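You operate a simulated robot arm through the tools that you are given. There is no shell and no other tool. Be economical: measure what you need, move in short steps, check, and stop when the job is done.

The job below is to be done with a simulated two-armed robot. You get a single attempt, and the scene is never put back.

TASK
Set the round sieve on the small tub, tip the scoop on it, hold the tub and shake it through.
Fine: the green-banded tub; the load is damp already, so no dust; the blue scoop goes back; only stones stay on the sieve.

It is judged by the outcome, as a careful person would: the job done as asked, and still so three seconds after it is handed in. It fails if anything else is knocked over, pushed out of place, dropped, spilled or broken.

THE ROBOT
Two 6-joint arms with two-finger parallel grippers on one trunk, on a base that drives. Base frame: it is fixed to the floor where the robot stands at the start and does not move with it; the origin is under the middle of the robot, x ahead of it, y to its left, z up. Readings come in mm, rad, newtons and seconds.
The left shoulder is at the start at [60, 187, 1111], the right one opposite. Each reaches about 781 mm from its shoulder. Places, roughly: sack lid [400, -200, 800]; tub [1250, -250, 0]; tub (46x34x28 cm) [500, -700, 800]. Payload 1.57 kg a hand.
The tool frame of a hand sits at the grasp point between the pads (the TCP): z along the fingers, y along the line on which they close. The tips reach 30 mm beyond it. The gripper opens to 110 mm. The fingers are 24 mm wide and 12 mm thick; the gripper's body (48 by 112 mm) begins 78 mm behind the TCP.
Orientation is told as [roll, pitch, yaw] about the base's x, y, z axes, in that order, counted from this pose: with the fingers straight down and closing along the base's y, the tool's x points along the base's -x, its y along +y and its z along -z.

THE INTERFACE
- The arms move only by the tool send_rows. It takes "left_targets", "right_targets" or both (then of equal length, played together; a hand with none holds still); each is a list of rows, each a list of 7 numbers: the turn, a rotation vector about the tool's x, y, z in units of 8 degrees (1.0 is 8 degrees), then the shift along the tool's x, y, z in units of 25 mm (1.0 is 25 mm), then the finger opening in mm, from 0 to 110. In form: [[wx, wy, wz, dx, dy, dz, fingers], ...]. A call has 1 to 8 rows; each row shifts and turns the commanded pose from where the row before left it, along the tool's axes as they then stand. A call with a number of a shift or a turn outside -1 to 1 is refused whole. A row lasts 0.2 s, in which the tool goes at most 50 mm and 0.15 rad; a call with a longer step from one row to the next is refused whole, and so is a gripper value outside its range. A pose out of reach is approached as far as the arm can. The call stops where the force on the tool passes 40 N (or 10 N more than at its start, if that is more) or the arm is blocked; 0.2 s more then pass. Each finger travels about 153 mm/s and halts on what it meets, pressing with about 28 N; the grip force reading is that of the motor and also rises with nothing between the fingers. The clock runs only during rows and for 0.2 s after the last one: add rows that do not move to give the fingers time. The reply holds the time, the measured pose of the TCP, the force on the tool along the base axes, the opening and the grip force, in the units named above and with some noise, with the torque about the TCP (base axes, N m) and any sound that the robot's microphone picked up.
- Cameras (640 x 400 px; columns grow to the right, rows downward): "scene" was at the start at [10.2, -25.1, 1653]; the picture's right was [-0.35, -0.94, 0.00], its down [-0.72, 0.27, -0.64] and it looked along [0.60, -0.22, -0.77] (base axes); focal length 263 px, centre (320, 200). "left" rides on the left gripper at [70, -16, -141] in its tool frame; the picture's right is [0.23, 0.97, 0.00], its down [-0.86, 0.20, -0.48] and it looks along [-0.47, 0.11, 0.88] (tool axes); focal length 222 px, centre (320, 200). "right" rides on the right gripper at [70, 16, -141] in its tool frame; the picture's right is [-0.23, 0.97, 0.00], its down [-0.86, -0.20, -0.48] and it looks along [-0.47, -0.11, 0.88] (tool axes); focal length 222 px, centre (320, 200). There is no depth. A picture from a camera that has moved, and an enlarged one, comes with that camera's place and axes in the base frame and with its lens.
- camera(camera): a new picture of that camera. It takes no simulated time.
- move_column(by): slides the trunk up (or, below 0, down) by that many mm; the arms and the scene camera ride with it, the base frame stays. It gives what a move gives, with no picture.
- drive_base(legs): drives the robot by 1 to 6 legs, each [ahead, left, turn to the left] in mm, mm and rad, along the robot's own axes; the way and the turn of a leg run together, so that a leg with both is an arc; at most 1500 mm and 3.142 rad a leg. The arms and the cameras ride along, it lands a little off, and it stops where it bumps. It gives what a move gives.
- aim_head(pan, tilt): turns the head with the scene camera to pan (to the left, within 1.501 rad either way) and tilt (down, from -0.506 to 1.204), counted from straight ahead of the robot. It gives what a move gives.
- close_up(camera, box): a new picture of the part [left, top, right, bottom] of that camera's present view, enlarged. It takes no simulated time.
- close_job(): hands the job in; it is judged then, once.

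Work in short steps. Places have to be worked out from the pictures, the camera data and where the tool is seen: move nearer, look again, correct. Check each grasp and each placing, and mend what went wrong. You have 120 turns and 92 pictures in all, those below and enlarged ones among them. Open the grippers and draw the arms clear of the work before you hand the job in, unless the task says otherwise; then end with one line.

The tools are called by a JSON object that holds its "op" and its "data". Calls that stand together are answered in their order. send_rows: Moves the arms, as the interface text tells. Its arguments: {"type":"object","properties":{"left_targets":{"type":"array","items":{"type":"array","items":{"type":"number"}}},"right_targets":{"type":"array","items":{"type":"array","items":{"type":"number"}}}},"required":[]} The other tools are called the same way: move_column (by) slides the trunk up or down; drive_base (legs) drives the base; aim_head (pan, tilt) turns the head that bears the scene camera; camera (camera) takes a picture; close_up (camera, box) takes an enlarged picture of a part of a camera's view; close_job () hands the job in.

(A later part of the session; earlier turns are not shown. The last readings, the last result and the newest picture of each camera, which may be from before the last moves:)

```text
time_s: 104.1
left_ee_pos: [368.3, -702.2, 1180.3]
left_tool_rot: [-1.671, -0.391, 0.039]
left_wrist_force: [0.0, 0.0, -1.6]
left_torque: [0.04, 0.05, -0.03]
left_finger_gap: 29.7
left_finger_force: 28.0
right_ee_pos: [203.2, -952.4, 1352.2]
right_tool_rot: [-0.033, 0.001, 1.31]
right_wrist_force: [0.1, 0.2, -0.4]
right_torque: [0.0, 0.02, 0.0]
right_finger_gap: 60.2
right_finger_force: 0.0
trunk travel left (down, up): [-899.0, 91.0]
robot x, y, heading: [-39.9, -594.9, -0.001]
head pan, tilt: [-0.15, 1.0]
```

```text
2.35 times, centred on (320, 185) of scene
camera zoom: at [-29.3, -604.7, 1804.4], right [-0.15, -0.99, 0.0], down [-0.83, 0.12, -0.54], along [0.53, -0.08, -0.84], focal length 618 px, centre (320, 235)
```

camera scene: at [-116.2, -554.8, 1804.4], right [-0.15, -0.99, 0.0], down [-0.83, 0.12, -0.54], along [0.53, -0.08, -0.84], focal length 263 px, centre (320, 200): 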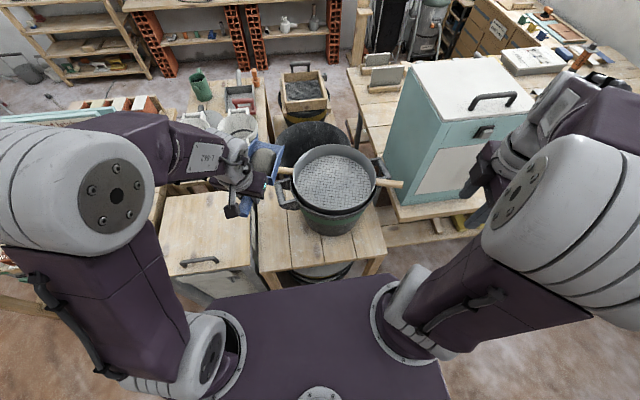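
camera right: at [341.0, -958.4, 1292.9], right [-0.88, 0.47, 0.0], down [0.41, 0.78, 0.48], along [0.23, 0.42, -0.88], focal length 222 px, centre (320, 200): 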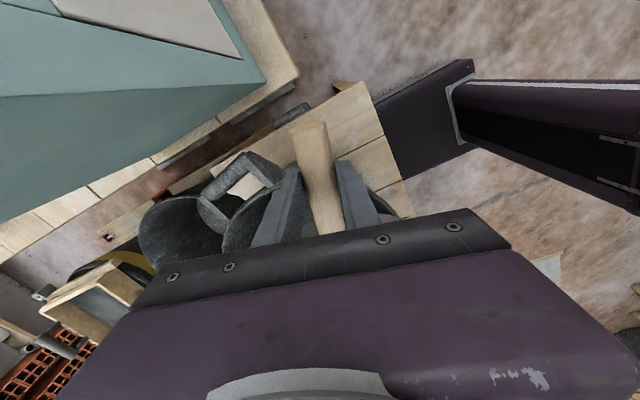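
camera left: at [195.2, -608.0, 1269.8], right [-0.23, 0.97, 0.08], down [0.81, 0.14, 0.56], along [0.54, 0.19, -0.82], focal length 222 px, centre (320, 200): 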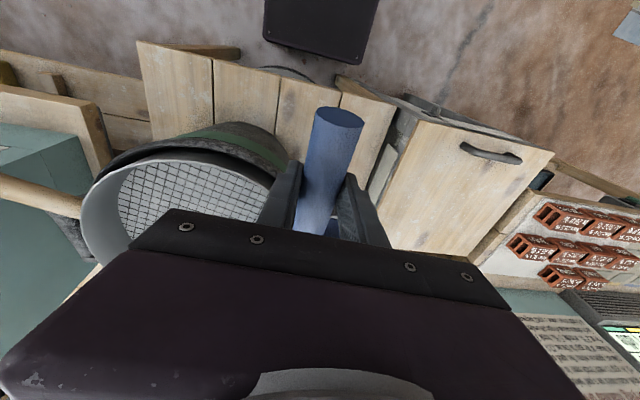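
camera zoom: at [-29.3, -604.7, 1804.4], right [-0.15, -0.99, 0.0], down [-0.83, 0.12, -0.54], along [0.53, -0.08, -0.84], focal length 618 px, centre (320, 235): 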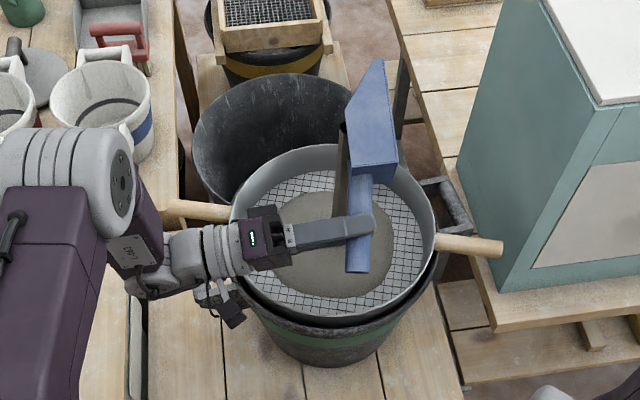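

The load has dropped onto the sieve (force fell to 1.6 N). I tip a bit further to empty any rest, then check.

{"op": "send_rows", "data": {"left_targets": [[1, 0, 0, 0, 0, 0, 0], [1, 0, 0, 0, 0, 0, 0], [0.6, 0, 0, 0, 0, 0, 0], [-0.6, 0, 0, 0, 0, 0, 0], [0.6, 0, 0, 0, 0, 0, 0], [-0.6, 0, 0, 0, 0, 0, 0], [-1, 0, 0, 0, 0, 0, 0], [-1, 0, 0, 0, 0, 0, 0]]}}

{"op": "send_rows", "data": {"left_targets": [[-1, 0, 0, 0, 0, 0, 0], [-1, 0, 0, 0, 0, 0, 0], [-1, 0, 0, 0, 0, 0, 0], [-1, 0, 0, 0, 0, 0, 0], [-1, 0, 0, 0, 0, 0, 0], [-1, 0, 0, 0, 0, 0, 0], [-1, 0, 0, 0, 0, 0, 0]]}}

{"op": "close_up", "data": {"camera": "scene", "box": [220, 100, 420, 270]}}

```text
time_s: 105.9
left_ee_pos: [368.1, -702.4, 1180.2]
left_tool_rot: [-1.669, -0.388, 0.039]
left_wrist_force: [0.0, 0.4, -0.7]
left_torque: [0.04, 0.07, 0.02]
left_finger_gap: 29.7
left_finger_force: 28.4
right_ee_pos: [200.8, -953.3, 1351.5]
right_tool_rot: [-0.036, -0.001, 1.31]
right_wrist_force: [1.3, -1.1, 0.1]
right_torque: [0.04, 0.01, 0.0]
right_finger_gap: 60.0
right_finger_force: 0.0
trunk travel left (down, up): [-899.0, 91.0]
robot x, y, heading: [-36.4, -590.6, 0.002]
head pan, tilt: [-0.15, 1.0]
```

```text
time_s: 107.5
left_ee_pos: [368.1, -702.6, 1180.2]
left_tool_rot: [-0.688, -0.39, 0.038]
left_wrist_force: [-0.4, 0.6, -0.9]
left_torque: [0.06, 0.08, -0.01]
left_finger_gap: 29.7
left_finger_force: 27.7
right_ee_pos: [200.6, -953.8, 1351.3]
right_tool_rot: [-0.035, -0.002, 1.31]
right_wrist_force: [-0.5, 0.6, -0.6]
right_torque: [0.01, -0.01, -0.02]
right_finger_gap: 60.3
right_finger_force: 0.0
trunk travel left (down, up): [-899.0, 91.0]
robot x, y, heading: [-41.4, -598.1, 0.006]
head pan, tilt: [-0.15, 1.0]
```

```text
2.35 times, centred on (320, 185) of scene
camera zoom: at [-31.8, -606.1, 1804.3], right [-0.15, -0.99, 0.0], down [-0.83, 0.12, -0.54], along [0.53, -0.08, -0.84], focal length 618 px, centre (320, 235)
```

zoom: 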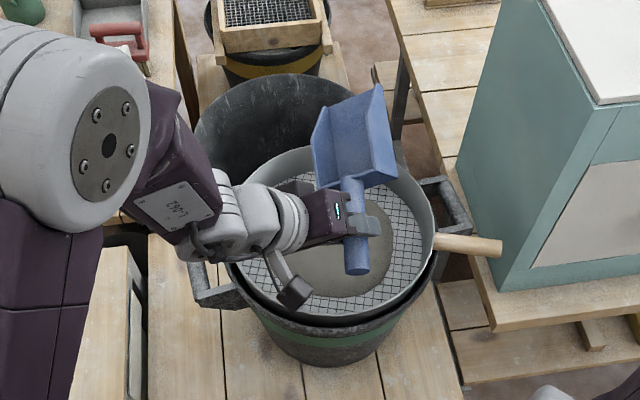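

The scoop is empty and the load lies in the middle of the sieve. I drive back to the base position used for grasping and carry the scoop left, clear of the tub.

{"op": "drive_base", "data": {"legs": [[23, 51, 0]]}}

{"op": "send_rows", "data": {"left_targets": [[0, 0, 0, 0.2, 0.77, -0.63, 0], [0, 0, 0, 0.2, 0.77, -0.63, 0], [0, 0, 0, 0.2, 0.77, -0.63, 0], [0, 0, 0, 0.2, 0.77, -0.63, 0], [0, 0, 0, 0.2, 0.77, -0.63, 0], [0, 0, 0, 0.2, 0.77, -0.63, 0], [0, 0, 0, 0.2, 0.77, -0.63, 0], [0, 0, 0, 0.2, 0.77, -0.63, 0]]}}

{"op": "send_rows", "data": {"left_targets": [[-0.8, 0, 0, 0, 0, 0, 0], [-0.8, 0, 0, 0, 0, 0, 0], [-0.8, 0, 0, 0, 0, 0, 0], [-0.8, 0, 0, 0, 0, 0, 0], [-0.8, 0, 0, 0, 0, 0, 0], [-0.8, 0, 0, 0, 0, 0, 0]]}}

```text
time_s: 108.5
left_ee_pos: [387.8, -660.6, 1178.7]
left_tool_rot: [-0.686, -0.393, 0.033]
left_wrist_force: [-1.7, -0.3, -0.2]
left_torque: [0.05, 0.07, 0.04]
left_finger_gap: 29.2
left_finger_force: 28.1
right_ee_pos: [218.8, -912.2, 1349.5]
right_tool_rot: [-0.034, -0.01, 1.311]
right_wrist_force: [-0.3, -0.2, -0.6]
right_torque: [0.09, -0.04, 0.01]
right_finger_gap: 59.7
right_finger_force: 0.1
trunk travel left (down, up): [-899.0, 91.0]
robot x, y, heading: [-14.1, -542.6, -0.0]
head pan, tilt: [-0.15, 1.0]
```

```text
time_s: 110.3
left_ee_pos: [348.3, -452.3, 1167.2]
left_tool_rot: [-0.695, -0.387, 0.037]
left_wrist_force: [0.1, 0.7, -1.4]
left_torque: [0.01, 0.06, 0.01]
left_finger_gap: 29.9
left_finger_force: 27.5
right_ee_pos: [223.6, -901.5, 1352.0]
right_tool_rot: [-0.034, 0.002, 1.313]
right_wrist_force: [0.3, -0.3, 0.1]
right_torque: [0.01, 0.01, -0.03]
right_finger_gap: 60.1
right_finger_force: 0.0
trunk travel left (down, up): [-899.0, 91.0]
robot x, y, heading: [-14.0, -544.2, -0.001]
head pan, tilt: [-0.15, 1.0]
```

```text
time_s: 111.7
left_ee_pos: [357.4, -444.3, 1172.7]
left_tool_rot: [-0.144, -0.381, 0.035]
left_wrist_force: [-0.5, 0.0, -1.5]
left_torque: [0.01, 0.08, 0.01]
left_finger_gap: 29.3
left_finger_force: 27.9
left hand out of reach, approached as far as the arm can: row 3, 5, 6
right_ee_pos: [224.4, -902.3, 1351.3]
right_tool_rot: [-0.035, 0.0, 1.311]
right_wrist_force: [-0.3, -0.2, 0.0]
right_torque: [0.0, 0.02, -0.01]
right_finger_gap: 59.9
right_finger_force: 0.0
trunk travel left (down, up): [-899.0, 91.0]
robot x, y, heading: [-15.4, -545.5, 0.002]
head pan, tilt: [-0.15, 1.0]
```

The orientation is close; I go lower and nearer, where the grasp pose was reachable, then finish the rotation.

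{"op": "send_rows", "data": {"left_targets": [[0, 0, 0, 0.6, 0.2, 0.7, 0], [0, 0, 0, 0.6, 0.2, 0.7, 0], [0, 0, 0, 0.6, 0.2, 0.7, 0], [0, 0, 0, 0.6, 0.2, 0.7, 0], [0, 0, 0, 0.6, 0.2, 0.7, 0]]}}

{"op": "send_rows", "data": {"left_targets": [[0, 0.5, 0, 0, 0, 0, 0], [0, 0.5, 0, 0, 0, 0, 0], [0, 0.5, 0, 0, 0, 0, 0], [0, 0.4, 0, 0, 0, 0, 0], [-0.6, 0.4, 0, 0, 0, 0, 0], [-0.6, 0, 0, 0, 0, 0, 0], [-0.5, 0, 0, 0, 0, 0, 0]]}}

```text
time_s: 112.9
left_ee_pos: [345.8, -389.9, 1085.3]
left_tool_rot: [-0.155, -0.377, 0.034]
left_wrist_force: [-0.4, 0.6, -0.9]
left_torque: [0.0, 0.08, 0.01]
left_finger_gap: 29.4
left_finger_force: 28.1
left hand out of reach, approached as far as the arm can: row 1, 2, 3, 4, 5
right_ee_pos: [225.7, -900.7, 1351.5]
right_tool_rot: [-0.034, 0.004, 1.31]
right_wrist_force: [1.5, -0.8, 0.1]
right_torque: [0.04, 0.02, -0.04]
right_finger_gap: 60.1
right_finger_force: 0.0
trunk travel left (down, up): [-899.0, 91.0]
robot x, y, heading: [-16.1, -543.3, 0.001]
head pan, tilt: [-0.15, 1.0]
```

```text
time_s: 114.5
left_ee_pos: [343.5, -396.3, 1087.1]
left_tool_rot: [0.01, -0.132, -0.001]
left_wrist_force: [0.4, -0.4, -1.3]
left_torque: [0.02, 0.12, -0.03]
left_finger_gap: 29.5
left_finger_force: 28.4
left hand out of reach, approached as far as the arm can: row 4, 6
right_ee_pos: [224.5, -903.1, 1351.7]
right_tool_rot: [-0.036, 0.001, 1.309]
right_wrist_force: [-0.3, -0.4, -0.1]
right_torque: [0.05, 0.01, 0.0]
right_finger_gap: 60.1
right_finger_force: 0.1
trunk travel left (down, up): [-899.0, 91.0]
robot x, y, heading: [-18.7, -547.8, 0.002]
head pan, tilt: [-0.15, 1.0]
```

Nearly there. I continue down and right toward the grasp pose relative to the shoulder, with the remaining small rotations.

{"op": "send_rows", "data": {"left_targets": [[0, 0, 0, 0.3, -0.45, 0.7, 0], [0, 0, 0, 0.3, -0.45, 0.7, 0], [0, 0, 0, 0.3, -0.45, 0.7, 0], [-0.3, 0.28, 0, 0, 0, 0.4, 0], [-0.3, 0.28, 0, 0, 0, 0.3, 0]]}}

```text
time_s: 115.7
left_ee_pos: [335.5, -406.4, 1048.1]
left_tool_rot: [0.055, -0.115, -0.001]
left_wrist_force: [0.7, 0.2, -0.8]
left_torque: [0.01, 0.06, 0.01]
left_finger_gap: 29.5
left_finger_force: 28.2
left hand out of reach, approached as far as the arm can: row 1, 2, 4, 5
right_ee_pos: [223.3, -903.6, 1350.9]
right_tool_rot: [-0.034, 0.0, 1.312]
right_wrist_force: [0.4, 0.1, -0.2]
right_torque: [0.01, -0.02, 0.02]
right_finger_gap: 60.0
right_finger_force: 0.1
trunk travel left (down, up): [-899.0, 91.0]
robot x, y, heading: [-12.6, -545.8, 0.004]
head pan, tilt: [-0.15, 1.0]
```

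{"op": "send_rows", "data": {"left_targets": [[0, 0, 0, 0.3, -0.2, 0.3, 0], [0, 0, 0, 0.3, -0.2, 0.3, 0], [0, 0, 0, 0, -0.2, 0.3, 0], [-0.14, 0.2, 0, 0, -0.2, 0.3, 0], [-0.14, 0.2, 0, 0, -0.15, 0.2, 0]]}}

```text
time_s: 116.9
left_ee_pos: [325.6, -427.5, 1012.8]
left_tool_rot: [0.091, -0.07, 0.002]
left_wrist_force: [-0.1, -0.9, -0.5]
left_torque: [0.0, 0.08, -0.02]
left_finger_gap: 29.5
left_finger_force: 28.1
left hand out of reach, approached as far as the arm can: row 5
right_ee_pos: [223.4, -902.7, 1350.7]
right_tool_rot: [-0.037, 0.001, 1.311]
right_wrist_force: [0.0, -0.5, 1.0]
right_torque: [0.0, -0.01, 0.01]
right_finger_gap: 60.1
right_finger_force: 0.2
trunk travel left (down, up): [-899.0, 91.0]
robot x, y, heading: [-15.3, -542.6, 0.002]
head pan, tilt: [-0.15, 1.0]
```

The hand is back in the grasp pose, 230 mm above the table spot. I shift the 5 mm left over and lower the trunk 222 mm, then look.

{"op": "send_rows", "data": {"left_targets": [[0, 0, 0, 0.2, -0.08, 0, 0]]}}

{"op": "move_column", "data": {"by": -222}}

{"op": "camera", "data": {"camera": "left"}}

```text
time_s: 117.3
left_ee_pos: [320.8, -429.3, 1012.4]
left_tool_rot: [0.095, -0.06, 0.003]
left_wrist_force: [0.2, -0.6, -1.2]
left_torque: [0.0, 0.07, -0.01]
left_finger_gap: 29.5
left_finger_force: 28.0
right_ee_pos: [224.2, -902.6, 1350.0]
right_tool_rot: [-0.035, 0.0, 1.31]
right_wrist_force: [-0.4, -0.4, -1.3]
right_torque: [-0.02, 0.02, 0.02]
right_finger_gap: 59.9
right_finger_force: 0.0
trunk travel left (down, up): [-899.0, 91.0]
robot x, y, heading: [-18.2, -544.9, 0.002]
head pan, tilt: [-0.15, 1.0]
```

```text
time_s: 119.6
left_ee_pos: [320.2, -427.6, 790.9]
left_tool_rot: [0.095, -0.06, 0.005]
left_wrist_force: [0.1, 0.2, -0.6]
left_torque: [-0.01, 0.05, 0.0]
left_finger_gap: 29.6
left_finger_force: 28.2
right_ee_pos: [222.9, -902.2, 1128.4]
right_tool_rot: [-0.036, 0.0, 1.309]
right_wrist_force: [0.5, 0.3, -0.1]
right_torque: [0.0, 0.02, 0.0]
right_finger_gap: 60.1
right_finger_force: 0.1
trunk travel left (down, up): [-677.0, 313.0]
robot x, y, heading: [-14.7, -541.1, 0.003]
head pan, tilt: [-0.15, 1.0]
```

```text
15 pictures are left
camera left: at [242.7, -459.0, 924.5], right [-0.24, 0.97, 0.08], down [0.82, 0.16, 0.54], along [0.52, 0.19, -0.83], focal length 222 px, centre (320, 200)
```

left: 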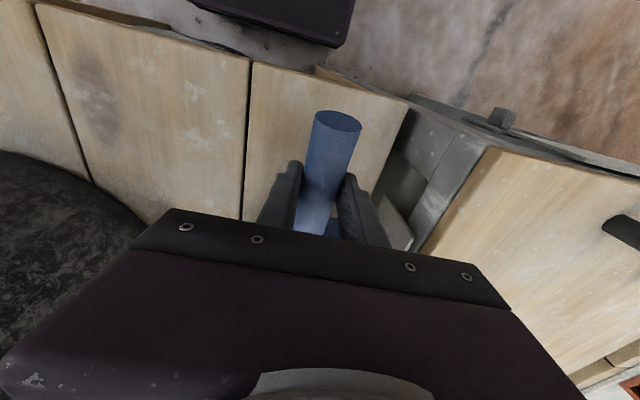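

Same view as at the grasp. I lower the last millimetres, feeling for contact.

{"op": "move_column", "data": {"by": -6}}

{"op": "move_column", "data": {"by": -2}}

```text
time_s: 120.2
left_ee_pos: [319.8, -427.7, 784.0]
left_tool_rot: [0.095, -0.062, 0.005]
left_wrist_force: [-5.7, 2.8, 16.1]
left_torque: [-0.45, -0.69, 0.01]
left_finger_gap: 29.9
left_finger_force: 28.1
right_ee_pos: [222.1, -901.8, 1122.8]
right_tool_rot: [-0.037, 0.0, 1.312]
right_wrist_force: [0.1, -0.4, -0.1]
right_torque: [0.01, 0.03, -0.01]
right_finger_gap: 60.0
right_finger_force: 0.0
trunk travel left (down, up): [-671.0, 319.0]
robot x, y, heading: [-15.5, -545.9, 0.001]
head pan, tilt: [-0.15, 1.0]
```

```text
time_s: 120.7
left_ee_pos: [319.6, -428.4, 781.7]
left_tool_rot: [0.095, -0.062, 0.003]
left_wrist_force: [-6.1, 2.5, 15.6]
left_torque: [-0.45, -0.68, -0.01]
left_finger_gap: 29.6
left_finger_force: 28.0
right_ee_pos: [223.2, -902.7, 1121.7]
right_tool_rot: [-0.035, -0.001, 1.31]
right_wrist_force: [-0.9, 0.8, -0.4]
right_torque: [0.03, 0.0, -0.02]
right_finger_gap: 60.2
right_finger_force: 0.1
trunk travel left (down, up): [-669.0, 321.0]
robot x, y, heading: [-16.9, -546.2, -0.002]
head pan, tilt: [-0.15, 1.0]
```

The scoop is on the table. I open the left hand and lift off with the trunk, then look at the scoop.

{"op": "send_rows", "data": {"left_targets": [[0, 0, 0, 0, 0, 0, 40], [0, 0, 0, 0, 0, 0, 56], [0, 0, 0, 0, 0, 0, 56]]}}

{"op": "move_column", "data": {"by": 150}}

{"op": "camera", "data": {"camera": "left"}}

```text
time_s: 121.5
left_ee_pos: [321.2, -428.3, 782.2]
left_tool_rot: [0.095, -0.059, 0.004]
left_wrist_force: [0.1, -0.5, 0.2]
left_torque: [0.0, 0.01, 0.01]
left_finger_gap: 55.8
left_finger_force: 0.0
right_ee_pos: [224.0, -901.8, 1120.9]
right_tool_rot: [-0.033, 0.0, 1.309]
right_wrist_force: [-0.6, -0.3, -0.2]
right_torque: [0.0, 0.05, 0.02]
right_finger_gap: 59.7
right_finger_force: 0.0
trunk travel left (down, up): [-669.0, 321.0]
robot x, y, heading: [-16.5, -542.3, 0.001]
head pan, tilt: [-0.15, 1.0]
```

```text
time_s: 123.2
left_ee_pos: [320.4, -428.5, 933.1]
left_tool_rot: [0.096, -0.059, 0.004]
left_wrist_force: [0.8, -0.4, 0.4]
left_torque: [0.04, 0.01, 0.0]
left_finger_gap: 56.0
left_finger_force: 0.0
right_ee_pos: [224.0, -903.7, 1270.9]
right_tool_rot: [-0.035, 0.001, 1.31]
right_wrist_force: [0.7, 0.3, -0.2]
right_torque: [0.0, 0.03, 0.02]
right_finger_gap: 59.9
right_finger_force: 0.2
trunk travel left (down, up): [-819.0, 171.0]
robot x, y, heading: [-15.0, -543.9, 0.003]
head pan, tilt: [-0.15, 1.0]
```

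```text
14 pictures are left
camera left: at [242.7, -459.1, 1066.4], right [-0.24, 0.97, 0.08], down [0.82, 0.16, 0.54], along [0.52, 0.19, -0.83], focal length 222 px, centre (320, 200)
```

left: 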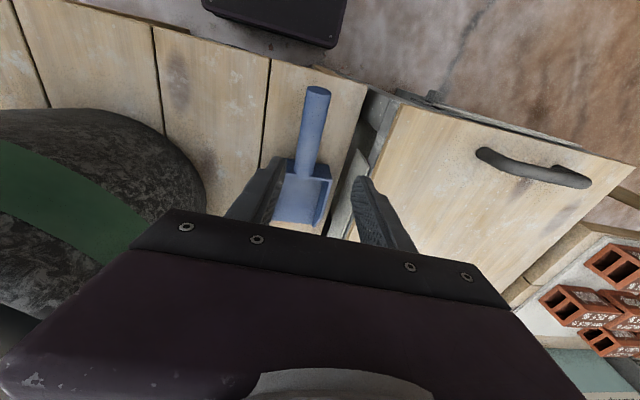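

The blue scoop is back in its place, empty. Next the left hand is to hold the tub's left bar (about (445,-490), bar top a little below the rim) and the right hand the sieve handle. I raise the left and bring the right over the handle.

{"op": "send_rows", "data": {"left_targets": [[0, 0, 0, 0, 0.08, -1, 70], [0, 0, 0, 0, 0.08, -1, 70], [0, 0, 0, 0, 0.08, -1, 70], [0, 0, 0, 0, 0.08, -1, 70], [0, 0, 0, 0, 0.08, -1, 70], [0, 0, 0, 0, 0.08, -1, 70], [0.35, 0, -0.7, 0, 0, 0, 70], [0.35, 0, -0.7, 0, 0, 0, 70]], "right_targets": [[0, 0, 0, -0.257, -0.96, 0, 60], [0, 0, 0, -0.257, -0.96, 0, 60], [0, 0, 0, -0.257, -0.96, 0, 60], [0, 0, 0, -0.257, -0.96, 0, 60], [0, 0, 0, -0.257, -0.96, 0, 60], [0, 0, 0, -0.257, -0.96, 0, 60], [0, 0, 0, -0.257, -0.96, 0, 60], [0, 0, 0, -0.257, -0.96, 0, 60]]}}

{"op": "send_rows", "data": {"left_targets": [[0, 0, 0, -0.75, -0.2, 0, 70], [0, 0, 0, -0.75, -0.2, 0, 70], [0, 0, 0, -0.75, -0.2, 0, 70], [0, 0, 0, -0.75, -0.2, 0, 70], [0, 0, 0, -0.75, -0.2, 0, 70], [0, 0, 0, -0.75, -0.2, 0, 70]], "right_targets": [[0, 0, 0, 0, 0, 1, 60], [0, 0, 0, 0, 0, 1, 60], [0, 0, 0, 0, 0, 1, 60], [0, 0, 0, 0, 0, 1, 60], [0, 0, 0, 0, 0, 1, 60], [0, 0, 0, 0, 0, 0.6, 60]]}}

{"op": "camera", "data": {"camera": "left"}}

{"op": "camera", "data": {"camera": "right"}}

```text
time_s: 125.0
left_ee_pos: [297.1, -430.5, 1053.9]
left_tool_rot: [-0.002, -0.089, 0.201]
left_wrist_force: [0.9, 0.7, -0.4]
left_torque: [0.02, 0.03, 0.0]
left_finger_gap: 70.0
left_finger_force: 0.0
left hand out of reach, approached as far as the arm can: row 7, 8
right_ee_pos: [422.3, -901.3, 1276.8]
right_tool_rot: [-0.034, 0.0, 1.31]
right_wrist_force: [0.3, 0.0, -0.6]
right_torque: [-0.02, 0.02, 0.0]
right_finger_gap: 59.8
right_finger_force: 0.1
trunk travel left (down, up): [-819.0, 171.0]
robot x, y, heading: [-14.8, -544.6, 0.008]
head pan, tilt: [-0.15, 1.0]
```

```text
time_s: 126.5
left_ee_pos: [358.7, -435.8, 1009.9]
left_tool_rot: [0.007, -0.095, 0.2]
left_wrist_force: [0.2, -0.2, 0.6]
left_torque: [0.01, -0.02, 0.0]
left_finger_gap: 70.0
left_finger_force: 0.0
left hand out of reach, approached as far as the arm can: row 1, 2, 3, 4, 5, 6
right_ee_pos: [427.2, -904.7, 1137.4]
right_tool_rot: [-0.035, 0.001, 1.311]
right_wrist_force: [1.0, -0.3, 0.1]
right_torque: [0.02, 0.0, -0.03]
right_finger_gap: 59.8
right_finger_force: 0.0
trunk travel left (down, up): [-819.0, 171.0]
robot x, y, heading: [-15.0, -543.2, -0.003]
head pan, tilt: [-0.15, 1.0]
```

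```text
13 pictures are left
camera left: at [282.0, -471.0, 1143.6], right [-0.42, 0.91, -0.02], down [0.75, 0.35, 0.56], along [0.51, 0.22, -0.83], focal length 222 px, centre (320, 200)
```

left: 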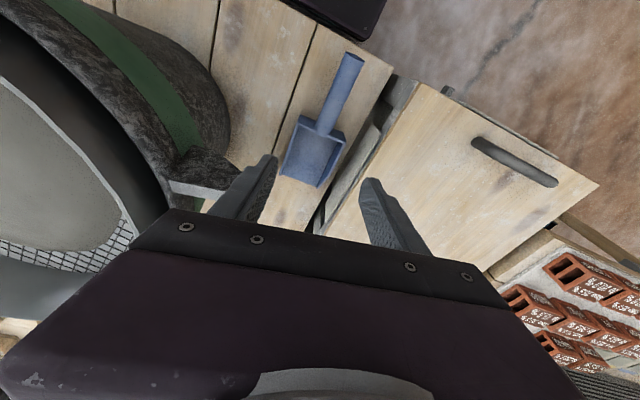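

```text
12 pictures are left
camera right: at [389.5, -966.0, 1278.1], right [-0.88, 0.47, -0.03], down [0.4, 0.78, 0.48], along [0.25, 0.41, -0.87], focal length 222 px, centre (320, 200)
```

right: 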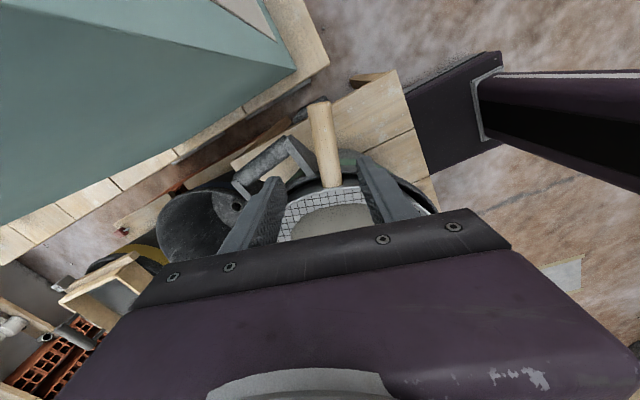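

The left arm is again limited at this yaw, while at larger yaw it reached well. The tub handle's near bracket arm can be gripped with yaw ≈97° instead, so I rise and turn the left hand, and lower the right hand onto the sieve handle.

{"op": "send_rows", "data": {"left_targets": [[0, 0, -1, 0, 0, -0.5, 60], [0, 0, -1, 0, 0, -0.5, 60], [0, 0, -1, 0, 0, -0.5, 60], [0, 0, -1, 0, 0, -0.5, 60], [0, 0, -1, 0, 0, -0.5, 60], [0, 0, -1, 0, 0, -0.5, 60], [0, 0, -1, 0, 0, -0.5, 60], [0, 0, -1, 0, 0, -0.5, 60]], "right_targets": [[0, 0, 0, 0, 0.04, 1, 60], [0, 0, 0, 0, 0.04, 1, 60], [0, 0, 0, 0, 0.04, 1, 60], [0, 0, 0, 0, 0.04, 0.6, 60], [0, 0, 0, 0, 0, 0.5, 60], [0, 0, 0, 0, 0, 0.2, 60], [0, 0, 0, 0, 0, 0, 60], [0, 0, 0, 0, 0, 0, 60]]}}

{"op": "send_rows", "data": {"left_targets": [[0, 0, -1, 0, 0, 0, 60], [0, 0, -1, 0, 0, 0, 60], [0, 0, -0.7, 0, 0, 0, 60], [0, 0, 0, 0.5, -0.5, 0, 60], [0, 0, 0, 0.5, -0.5, 0, 60]]}}

```text
time_s: 128.2
left_ee_pos: [294.3, -435.4, 1042.4]
left_tool_rot: [-0.075, -0.027, 1.318]
left_wrist_force: [-0.1, -0.4, 0.2]
left_torque: [-0.01, 0.02, 0.01]
left_finger_gap: 59.7
left_finger_force: 0.0
left hand out of reach, approached as far as the arm can: row 1, 2, 3, 4, 5, 6, 7, 8
right_ee_pos: [427.7, -906.6, 1030.7]
right_tool_rot: [-0.036, 0.0, 1.31]
right_wrist_force: [0.2, 1.0, -0.4]
right_torque: [-0.03, -0.01, 0.0]
right_finger_gap: 60.0
right_finger_force: 0.1
trunk travel left (down, up): [-819.0, 171.0]
robot x, y, heading: [-14.2, -545.8, 0.002]
head pan, tilt: [-0.15, 1.0]
```

```text
time_s: 129.4
left_ee_pos: [311.6, -456.0, 1030.4]
left_tool_rot: [-0.077, 0.002, 1.694]
left_wrist_force: [0.3, 0.8, 0.5]
left_torque: [0.01, 0.04, 0.02]
left_finger_gap: 59.7
left_finger_force: 0.1
left hand out of reach, approached as far as the arm can: row 4, 5
right_ee_pos: [428.4, -906.3, 1029.6]
right_tool_rot: [-0.033, 0.001, 1.312]
right_wrist_force: [0.7, 0.1, -0.8]
right_torque: [0.03, -0.02, 0.0]
right_finger_gap: 60.2
right_finger_force: 0.0
trunk travel left (down, up): [-819.0, 171.0]
robot x, y, heading: [-16.3, -545.7, 0.006]
head pan, tilt: [-0.15, 1.0]
```

This wrist branch wants the shoulder higher above the hand, so I raise the trunk 80 mm, then lower the left hand and move it over the tub handle's near bracket at about (401,-525), and lower the right again around the sieve handle.

{"op": "move_column", "data": {"by": 80}}

{"op": "send_rows", "data": {"left_targets": [[0, 0, 0, 0, 0, 0.9, 60], [0, 0, 0, 0, 0, 0.9, 60], [0, 0, 0, 0.63, -0.64, 0, 60], [0, 0, 0, 0.63, -0.64, 0, 60], [0, 0, 0, 0.63, -0.64, 0, 60], [0, 0, 0, 0.63, -0.64, 0, 60], [0, 0, 0, 0.63, -0.64, 0, 60]], "right_targets": [[0, 0, 0, 0, 0, 0.8, 60], [0, 0, 0, 0, 0, 0.8, 60], [0, 0, 0, 0, 0, 0.8, 60], [0, 0, 0, 0, 0, 0.8, 60], [0, 0, 0, 0, 0, 0, 60], [0, 0, 0, 0, 0, 0, 60], [0, 0, 0, 0, 0, 0, 60]]}}

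{"op": "close_up", "data": {"camera": "scene", "box": [220, 110, 440, 270]}}

```text
time_s: 130.6
left_ee_pos: [310.6, -454.0, 1107.9]
left_tool_rot: [-0.078, 0.002, 1.693]
left_wrist_force: [0.3, 0.6, 0.2]
left_torque: [0.01, 0.03, 0.02]
left_finger_gap: 59.9
left_finger_force: 0.1
right_ee_pos: [428.8, -906.0, 1110.1]
right_tool_rot: [-0.036, 0.0, 1.31]
right_wrist_force: [-1.0, 0.5, -0.3]
right_torque: [0.0, -0.03, -0.01]
right_finger_gap: 60.3
right_finger_force: 0.1
trunk travel left (down, up): [-899.0, 91.0]
robot x, y, heading: [-16.1, -543.8, -0.0]
head pan, tilt: [-0.15, 1.0]
```

```text
time_s: 132.2
left_ee_pos: [375.8, -510.7, 1061.5]
left_tool_rot: [-0.101, -0.011, 1.694]
left_wrist_force: [0.8, -0.2, -0.8]
left_torque: [0.05, -0.02, -0.01]
left_finger_gap: 59.8
left_finger_force: 0.1
left hand out of reach, approached as far as the arm can: row 2, 3, 5, 6, 7
right_ee_pos: [429.9, -905.1, 1029.1]
right_tool_rot: [-0.033, 0.0, 1.311]
right_wrist_force: [1.0, -0.8, -0.7]
right_torque: [0.02, 0.04, -0.01]
right_finger_gap: 60.0
right_finger_force: 0.1
trunk travel left (down, up): [-899.0, 91.0]
robot x, y, heading: [-18.8, -546.1, 0.0]
head pan, tilt: [-0.15, 1.0]
```

```text
2.50 times, centred on (330, 190) of scene
camera zoom: at [-7.4, -555.0, 1804.4], right [-0.15, -0.99, 0.0], down [-0.83, 0.12, -0.54], along [0.53, -0.08, -0.84], focal length 656 px, centre (295, 225)
```

zoom: 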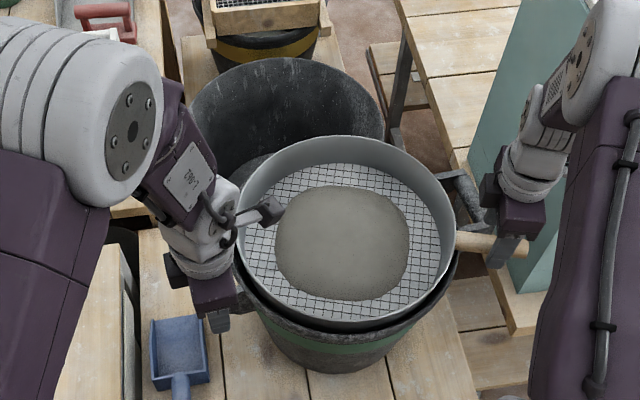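

The right fingers surround the sieve handle. The left needs 25 mm more in x before going down; I lower 20 mm, shift, and look with its camera.

{"op": "send_rows", "data": {"left_targets": [[0, 0, 0, 0, 0, 0.4, 60], [0, 0, 0, 0, 0, 0.4, 60], [0, 0, 0, 0.32, -0.46, 0, 60], [0, 0, 0, 0.32, -0.46, 0, 60], [0, 0, 0, 0, 0, 0, 60]]}}

{"op": "camera", "data": {"camera": "left"}}

```text
time_s: 133.4
left_ee_pos: [382.6, -516.2, 1029.8]
left_tool_rot: [-0.094, -0.006, 1.692]
left_wrist_force: [-0.5, -1.1, 0.2]
left_torque: [0.01, 0.0, -0.01]
left_finger_gap: 60.2
left_finger_force: 0.0
left hand out of reach, approached as far as the arm can: row 1, 3, 4
right_ee_pos: [430.5, -905.3, 1029.3]
right_tool_rot: [-0.035, -0.001, 1.311]
right_wrist_force: [-0.6, 0.5, -0.6]
right_torque: [-0.05, -0.02, -0.04]
right_finger_gap: 60.2
right_finger_force: 0.0
trunk travel left (down, up): [-899.0, 91.0]
robot x, y, heading: [-13.0, -540.8, 0.0]
head pan, tilt: [-0.15, 1.0]
```

```text
10 pictures are left
camera left: at [394.2, -586.6, 1171.8], right [-0.93, -0.34, -0.09], down [-0.35, 0.82, 0.46], along [-0.08, 0.46, -0.88], focal length 222 px, centre (320, 200)
```

left: 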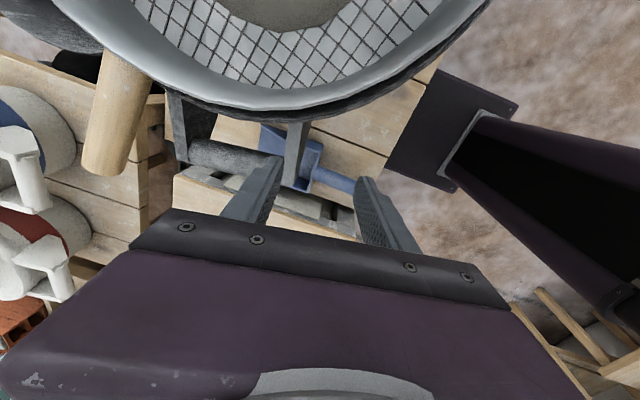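

The opening of the tub handle is too narrow in y for the 24 mm wide finger at this yaw. Gripping the bar itself with yaw ≈0.2 and the fingers tilted forward (which greatly eased reach before) is better; I back up, turn back, and tilt.

{"op": "send_rows", "data": {"left_targets": [[0, 0, 0, 0, 0.5, -0.8, 60], [0, 0, 0, 0, 0.5, -0.8, 60], [0, 0, 1, 0, 0.5, -0.8, 60], [0, 0, 1, 0, 0, 0, 60], [0, 0, 1, 0, 0, 0, 60], [0, 0, 1, 0, 0, 0, 60], [0, 0, 1, 0, 0, 0, 60], [0, 0, 1, 0, 0, 0, 60]]}}

{"op": "send_rows", "data": {"left_targets": [[0, 0, 1, 0, 0, 0, 60], [0, 0, 1, 0, 0, 0, 60], [0, 0, 1, 0, 0, 0, 60], [0, 0, 1, 0, 0, 0, 60], [0, 0, 0.7, 0, 0, 0, 60], [0, -0.8, 0, 0, 0, 0, 60], [0, -0.8, 0, 0, 0, 0, 60], [0, -0.8, 0, 0, 0, 0, 60]]}}

```text
time_s: 135.2
left_ee_pos: [335.3, -519.5, 1083.7]
left_tool_rot: [-0.057, -0.066, 0.855]
left_wrist_force: [-1.3, 0.2, -0.3]
left_torque: [-0.01, 0.0, 0.02]
left_finger_gap: 59.9
left_finger_force: 0.0
left hand out of reach, approached as far as the arm can: row 1
right_ee_pos: [428.3, -903.5, 1030.1]
right_tool_rot: [-0.033, -0.001, 1.31]
right_wrist_force: [0.2, -0.5, -0.4]
right_torque: [0.02, 0.01, -0.01]
right_finger_gap: 59.9
right_finger_force: 0.0
trunk travel left (down, up): [-899.0, 91.0]
robot x, y, heading: [-14.6, -545.9, -0.001]
head pan, tilt: [-0.15, 1.0]
```

```text
time_s: 137.0
left_ee_pos: [333.9, -515.2, 1086.1]
left_tool_rot: [0.026, -0.328, 0.195]
left_wrist_force: [0.3, -0.1, 0.2]
left_torque: [-0.03, 0.0, 0.06]
left_finger_gap: 59.8
left_finger_force: 0.0
left hand out of reach, approached as far as the arm can: row 7
right_ee_pos: [429.6, -905.1, 1028.7]
right_tool_rot: [-0.035, 0.0, 1.311]
right_wrist_force: [0.6, -0.3, -0.4]
right_torque: [0.01, 0.0, 0.0]
right_finger_gap: 59.9
right_finger_force: 0.1
trunk travel left (down, up): [-899.0, 91.0]
robot x, y, heading: [-13.0, -545.5, 0.007]
head pan, tilt: [-0.15, 1.0]
```

Pose reached (pitch -0.33). I move over the bar at about (445,-498), z 1060.

{"op": "send_rows", "data": {"left_targets": [[0, 0, 0, -0.78, -0.04, 0.486, 70], [0, 0, 0, -0.78, -0.04, 0.486, 70], [0, 0, 0, -0.78, -0.04, 0.486, 70], [0, 0, 0, -0.78, -0.04, 0.486, 70], [0, 0, 0, -0.78, -0.04, 0.486, 70]]}}

{"op": "camera", "data": {"camera": "left"}}

```text
time_s: 138.2
left_ee_pos: [445.3, -495.2, 1058.3]
left_tool_rot: [0.023, -0.328, 0.197]
left_wrist_force: [-0.2, 0.0, 0.3]
left_torque: [-0.01, -0.02, -0.01]
left_finger_gap: 69.9
left_finger_force: 0.1
right_ee_pos: [430.7, -904.7, 1029.4]
right_tool_rot: [-0.034, -0.001, 1.311]
right_wrist_force: [0.5, 0.8, -0.3]
right_torque: [0.02, 0.06, 0.03]
right_finger_gap: 60.0
right_finger_force: 0.0
trunk travel left (down, up): [-899.0, 91.0]
robot x, y, heading: [-14.2, -542.8, 0.002]
head pan, tilt: [-0.15, 1.0]
```

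```text
9 pictures are left
camera left: at [339.3, -537.5, 1170.4], right [-0.41, 0.91, -0.05], down [0.6, 0.31, 0.73], along [0.68, 0.27, -0.68], focal length 222 px, centre (320, 200)
```

left: 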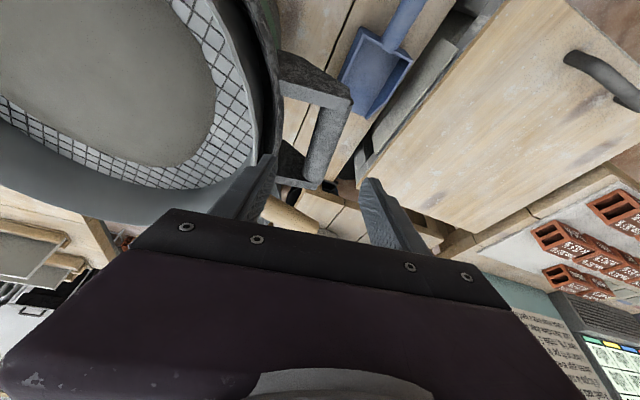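

The bar lies between the fingers, near (450,-492), z≈985. I narrow the gap to 48 mm and go straight down 70 mm onto it.

{"op": "send_rows", "data": {"left_targets": [[0, 0, 0, 0, 0.04, 0, 48], [0, 0, 0, 0.23, 0, 0.67, 48], [0, 0, 0, 0.23, 0, 0.67, 48], [0, 0, 0, 0.23, 0, 0.67, 48], [0, 0, 0, 0.23, 0, 0.67, 48]]}}

{"op": "camera", "data": {"camera": "left"}}

```text
time_s: 139.4
left_ee_pos: [444.0, -492.9, 988.4]
left_tool_rot: [0.024, -0.33, 0.199]
left_wrist_force: [0.4, -0.4, -0.3]
left_torque: [-0.02, -0.01, 0.05]
left_finger_gap: 47.8
left_finger_force: 0.0
right_ee_pos: [430.1, -904.1, 1029.7]
right_tool_rot: [-0.032, 0.0, 1.31]
right_wrist_force: [0.3, -0.4, 0.4]
right_torque: [0.0, 0.03, 0.05]
right_finger_gap: 60.3
right_finger_force: 0.1
trunk travel left (down, up): [-899.0, 91.0]
robot x, y, heading: [-16.8, -544.6, -0.003]
head pan, tilt: [-0.15, 1.0]
```

```text
8 pictures are left
camera left: at [338.7, -535.5, 1098.3], right [-0.41, 0.91, -0.05], down [0.6, 0.31, 0.73], along [0.68, 0.27, -0.68], focal length 222 px, centre (320, 200)
```

left: 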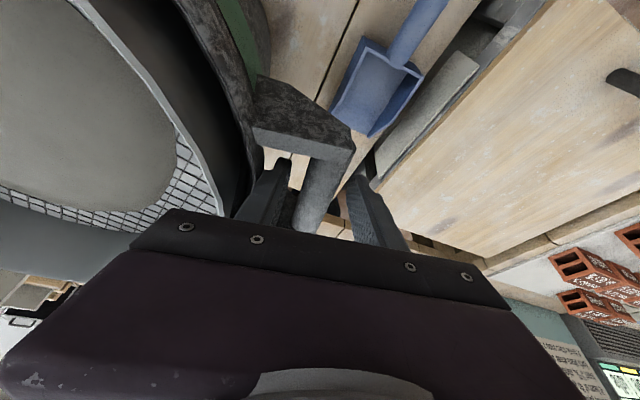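

The bar is between the fingers with the inner one in the opening. I close the left on the bar and the right on the sieve handle.

{"op": "send_rows", "data": {"left_targets": [[0, 0, 0, 0, 0, 0, 30], [0, 0, 0, 0, 0, 0, 0], [0, 0, 0, 0, 0, 0, 0], [0, 0, 0, 0, 0, 0, 0]], "right_targets": [[0, 0, 0, 0, 0, 0, 40], [0, 0, 0, 0, 0, 0, 20], [0, 0, 0, 0, 0, 0, 0], [0, 0, 0, 0, 0, 0, 0]]}}

{"op": "close_up", "data": {"camera": "scene", "box": [240, 120, 430, 260]}}

```text
time_s: 140.4
left_ee_pos: [442.7, -493.3, 987.5]
left_tool_rot: [0.025, -0.327, 0.196]
left_wrist_force: [-5.1, 2.2, 0.2]
left_torque: [-0.52, -0.02, -0.97]
left_finger_gap: 29.8
left_finger_force: 27.7
right_ee_pos: [428.7, -904.5, 1029.7]
right_tool_rot: [-0.034, -0.001, 1.309]
right_wrist_force: [2.6, -1.1, 0.9]
right_torque: [0.36, -0.05, -0.56]
right_finger_gap: 27.9
right_finger_force: 28.1
trunk travel left (down, up): [-899.0, 91.0]
robot x, y, heading: [-15.4, -548.6, 0.001]
head pan, tilt: [-0.15, 1.0]
```

```text
2.86 times, centred on (335, 190) of scene
camera zoom: at [-9.1, -553.6, 1804.4], right [-0.15, -0.99, 0.0], down [-0.83, 0.12, -0.54], along [0.53, -0.08, -0.84], focal length 750 px, centre (277, 229)
```

zoom: 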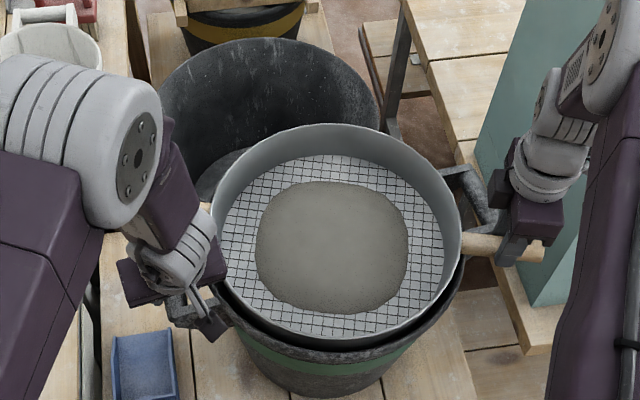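

Both holds are firm: the left on the tub bar, the right on the sieve handle. I begin shaking gently, ±7 mm along the handle.

{"op": "send_rows", "data": {"right_targets": [[0, 0, 0, 0.25, 0, 0, 0], [0, 0, 0, -0.5, 0, 0, 0], [0, 0, 0, 0.5, 0, 0, 0], [0, 0, 0, -0.5, 0, 0, 0], [0, 0, 0, 0.5, 0, 0, 0], [0, 0, 0, -0.5, 0, 0, 0], [0, 0, 0, 0.5, 0, 0, 0], [0, 0, 0, -0.25, 0, 0, 0]]}}

{"op": "close_up", "data": {"camera": "scene", "box": [240, 120, 430, 260]}}

```text
time_s: 142.2
left_ee_pos: [443.8, -491.7, 989.1]
left_tool_rot: [0.025, -0.331, 0.2]
left_wrist_force: [-1.4, -0.2, 0.1]
left_torque: [-0.36, 0.08, -0.65]
left_finger_gap: 29.1
left_finger_force: 27.9
right_ee_pos: [429.8, -906.3, 1031.4]
right_tool_rot: [-0.036, 0.001, 1.31]
right_wrist_force: [0.3, -1.8, 0.4]
right_torque: [0.31, -0.07, -0.35]
right_finger_gap: 28.6
right_finger_force: 28.2
trunk travel left (down, up): [-899.0, 91.0]
robot x, y, heading: [-14.4, -545.0, -0.001]
head pan, tilt: [-0.15, 1.0]
```

```text
2.86 times, centred on (335, 190) of scene
camera zoom: at [-8.6, -555.9, 1804.3], right [-0.15, -0.99, 0.0], down [-0.83, 0.12, -0.54], along [0.53, -0.08, -0.84], focal length 750 px, centre (277, 229)
```

zoom: 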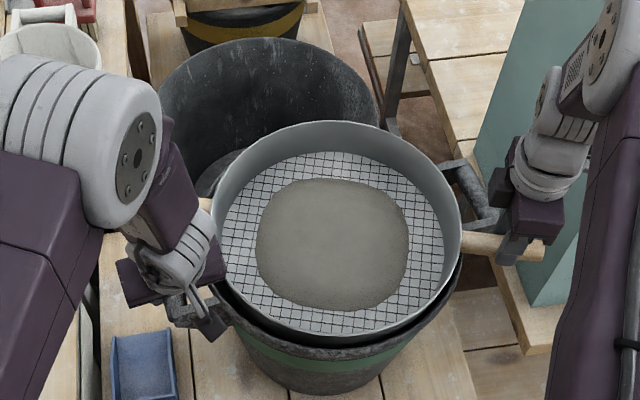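

Forces stayed low and nothing shifted. I shake on with a slightly larger stroke for longer.

{"op": "send_rows", "data": {"right_targets": [[0, 0, 0, 0.36, 0, 0, 0], [0, 0, 0, -0.72, 0, 0, 0], [0, 0, 0, 0.72, 0, 0, 0], [0, 0, 0, -0.72, 0, 0, 0], [0, 0, 0, 0.72, 0, 0, 0], [0, 0, 0, -0.72, 0, 0, 0], [0, 0, 0, 0.72, 0, 0, 0], [0, 0, 0, -0.36, 0, 0, 0]]}}

{"op": "send_rows", "data": {"right_targets": [[0, 0, 0, 0.36, 0, 0, 0], [0, 0, 0, -0.72, 0, 0, 0], [0, 0, 0, 0.72, 0, 0, 0], [0, 0, 0, -0.72, 0, 0, 0], [0, 0, 0, 0.72, 0, 0, 0], [0, 0, 0, -0.72, 0, 0, 0], [0, 0, 0, 0.72, 0, 0, 0], [0, 0, 0, -0.36, 0, 0, 0]]}}

{"op": "send_rows", "data": {"right_targets": [[0, 0, 0, 0.36, 0, 0, 0], [0, 0, 0, -0.72, 0, 0, 0], [0, 0, 0, 0.72, 0, 0, 0], [0, 0, 0, -0.72, 0, 0, 0], [0, 0, 0, 0.72, 0, 0, 0], [0, 0, 0, -0.72, 0, 0, 0], [0, 0, 0, 0.72, 0, 0, 0], [0, 0, 0, -0.36, 0, 0, 0]]}}

{"op": "close_up", "data": {"camera": "scene", "box": [240, 120, 430, 260]}}

```text
time_s: 144.0
left_ee_pos: [442.8, -492.6, 988.5]
left_tool_rot: [0.027, -0.331, 0.196]
left_wrist_force: [-2.4, -5.1, 0.1]
left_torque: [-0.67, 0.52, -0.73]
left_finger_gap: 28.6
left_finger_force: 27.9
right_ee_pos: [427.6, -907.0, 1028.7]
right_tool_rot: [-0.039, 0.0, 1.31]
right_wrist_force: [1.2, 2.0, 9.0]
right_torque: [0.15, 0.17, -0.37]
right_finger_gap: 28.9
right_finger_force: 27.7
trunk travel left (down, up): [-899.0, 91.0]
robot x, y, heading: [-13.7, -546.6, 0.002]
head pan, tilt: [-0.15, 1.0]
```

```text
time_s: 145.8
left_ee_pos: [443.5, -493.6, 988.2]
left_tool_rot: [0.025, -0.33, 0.197]
left_wrist_force: [-1.6, -2.6, 0.0]
left_torque: [-0.74, 0.28, -0.56]
left_finger_gap: 28.5
left_finger_force: 28.0
right_ee_pos: [430.8, -908.6, 1029.6]
right_tool_rot: [-0.038, -0.001, 1.309]
right_wrist_force: [2.2, -2.3, 6.8]
right_torque: [-0.32, 0.1, -0.35]
right_finger_gap: 28.7
right_finger_force: 27.5
trunk travel left (down, up): [-899.0, 91.0]
robot x, y, heading: [-14.1, -544.6, 0.006]
head pan, tilt: [-0.15, 1.0]
```

```text
time_s: 147.6
left_ee_pos: [444.9, -493.6, 987.3]
left_tool_rot: [0.025, -0.33, 0.197]
left_wrist_force: [-2.2, -1.3, 0.2]
left_torque: [-0.38, 0.0, -0.43]
left_finger_gap: 28.2
left_finger_force: 27.6
right_ee_pos: [432.4, -906.6, 1029.7]
right_tool_rot: [-0.037, 0.0, 1.31]
right_wrist_force: [0.2, -0.2, -0.9]
right_torque: [0.27, -0.06, -0.32]
right_finger_gap: 28.7
right_finger_force: 28.0
trunk travel left (down, up): [-899.0, 91.0]
robot x, y, heading: [-13.5, -545.5, 0.002]
head pan, tilt: [-0.15, 1.0]
```

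```text
2.86 times, centred on (335, 190) of scene
camera zoom: at [-8.1, -555.1, 1804.3], right [-0.15, -0.99, 0.0], down [-0.83, 0.12, -0.54], along [0.53, -0.08, -0.84], focal length 750 px, centre (277, 229)
```

zoom: 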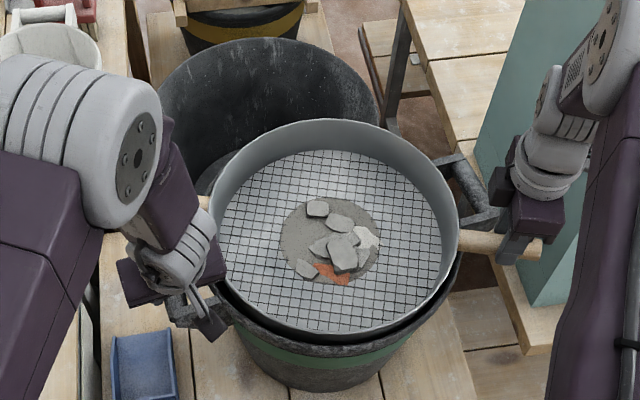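

Most of the load has gone through; stones and a small rest of fines are left. I keep shaking the same way.

{"op": "send_rows", "data": {"right_targets": [[0, 0, 0, 0.36, 0, 0, 0], [0, 0, 0, -0.72, 0, 0, 0], [0, 0, 0, 0.72, 0, 0, 0], [0, 0, 0, -0.72, 0, 0, 0], [0, 0, 0, 0.72, 0, 0, 0], [0, 0, 0, -0.72, 0, 0, 0], [0, 0, 0, 0.72, 0, 0, 0], [0, 0, 0, -0.36, 0, 0, 0]]}}

{"op": "send_rows", "data": {"right_targets": [[0, 0, 0, 0.36, 0, 0, 0], [0, 0, 0, -0.72, 0, 0, 0], [0, 0, 0, 0.72, 0, 0, 0], [0, 0, 0, -0.72, 0, 0, 0], [0, 0, 0, 0.72, 0, 0, 0], [0, 0, 0, -0.72, 0, 0, 0], [0, 0, 0, 0.72, 0, 0, 0], [0, 0, 0, -0.36, 0, 0, 0]]}}

{"op": "send_rows", "data": {"right_targets": [[0, 0, 0, 0.36, 0, 0, 0], [0, 0, 0, -0.72, 0, 0, 0], [0, 0, 0, 0.72, 0, 0, 0], [0, 0, 0, -0.72, 0, 0, 0], [0, 0, 0, 0.72, 0, 0, 0], [0, 0, 0, -0.72, 0, 0, 0], [0, 0, 0, 0.72, 0, 0, 0], [0, 0, 0, -0.36, 0, 0, 0]]}}

{"op": "close_up", "data": {"camera": "scene", "box": [240, 120, 430, 260]}}

```text
time_s: 149.4
left_ee_pos: [443.9, -492.7, 987.6]
left_tool_rot: [0.024, -0.33, 0.196]
left_wrist_force: [-2.5, 0.6, 0.8]
left_torque: [-0.57, 0.01, -0.54]
left_finger_gap: 28.1
left_finger_force: 28.1
right_ee_pos: [429.0, -906.1, 1030.0]
right_tool_rot: [-0.033, 0.001, 1.312]
right_wrist_force: [0.3, -1.9, -1.9]
right_torque: [0.18, -0.07, -0.34]
right_finger_gap: 28.5
right_finger_force: 28.3
trunk travel left (down, up): [-899.0, 91.0]
robot x, y, heading: [-14.2, -545.2, 0.0]
head pan, tilt: [-0.15, 1.0]
```

```text
time_s: 151.2
left_ee_pos: [444.9, -492.1, 989.1]
left_tool_rot: [0.024, -0.33, 0.196]
left_wrist_force: [-3.0, 0.8, -0.2]
left_torque: [-0.56, -0.19, -0.58]
left_finger_gap: 28.3
left_finger_force: 28.0
right_ee_pos: [430.8, -905.9, 1030.0]
right_tool_rot: [-0.034, 0.002, 1.312]
right_wrist_force: [0.5, -2.8, 2.7]
right_torque: [-0.47, 0.17, -0.41]
right_finger_gap: 28.7
right_finger_force: 27.4
trunk travel left (down, up): [-899.0, 91.0]
robot x, y, heading: [-17.4, -548.1, -0.001]
head pan, tilt: [-0.15, 1.0]
```

```text
time_s: 153.0
left_ee_pos: [444.3, -493.0, 987.3]
left_tool_rot: [0.024, -0.33, 0.199]
left_wrist_force: [-2.2, 0.8, 0.3]
left_torque: [-0.43, -0.16, -0.46]
left_finger_gap: 28.3
left_finger_force: 27.9
right_ee_pos: [433.5, -906.2, 1029.4]
right_tool_rot: [-0.033, 0.0, 1.311]
right_wrist_force: [2.2, -2.9, 5.3]
right_torque: [-0.33, 0.13, -0.36]
right_finger_gap: 28.4
right_finger_force: 27.9
trunk travel left (down, up): [-899.0, 91.0]
robot x, y, heading: [-13.9, -548.1, 0.002]
head pan, tilt: [-0.15, 1.0]
```

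```text
2.86 times, centred on (335, 190) of scene
camera zoom: at [-9.2, -554.0, 1804.3], right [-0.15, -0.99, 0.0], down [-0.83, 0.12, -0.54], along [0.53, -0.08, -0.84], focal length 750 px, centre (277, 229)
```

zoom: 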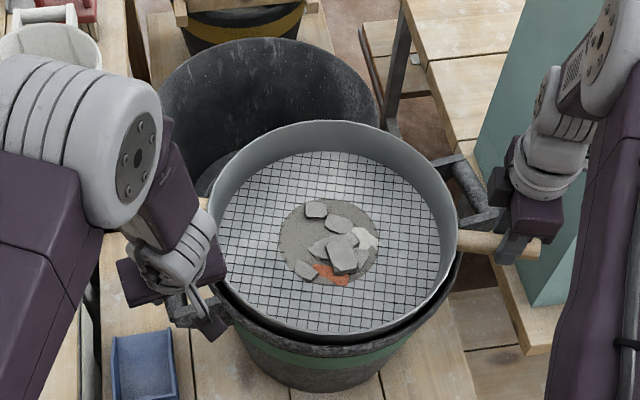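

The picture did not change further. I enlarge to see whether the grey disk is fines on the mesh or the heap seen below.

{"op": "close_up", "data": {"camera": "scene", "box": [300, 165, 370, 215]}}

```text
8.00 times, centred on (335, 190) of scene
camera zoom: at [-9.2, -554.0, 1804.3], right [-0.15, -0.99, 0.0], down [-0.83, 0.12, -0.54], along [0.53, -0.08, -0.84], focal length 2101 px, centre (200, 280)
```

zoom: 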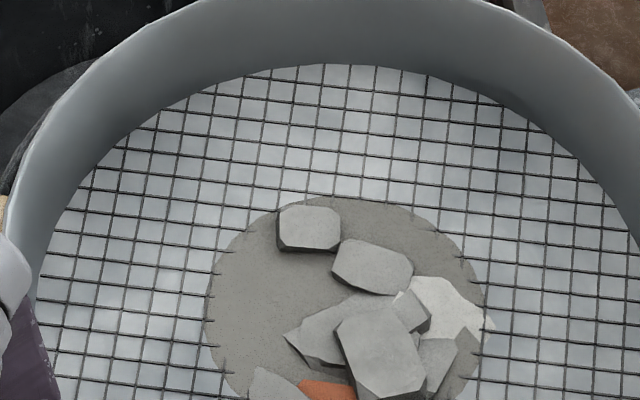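

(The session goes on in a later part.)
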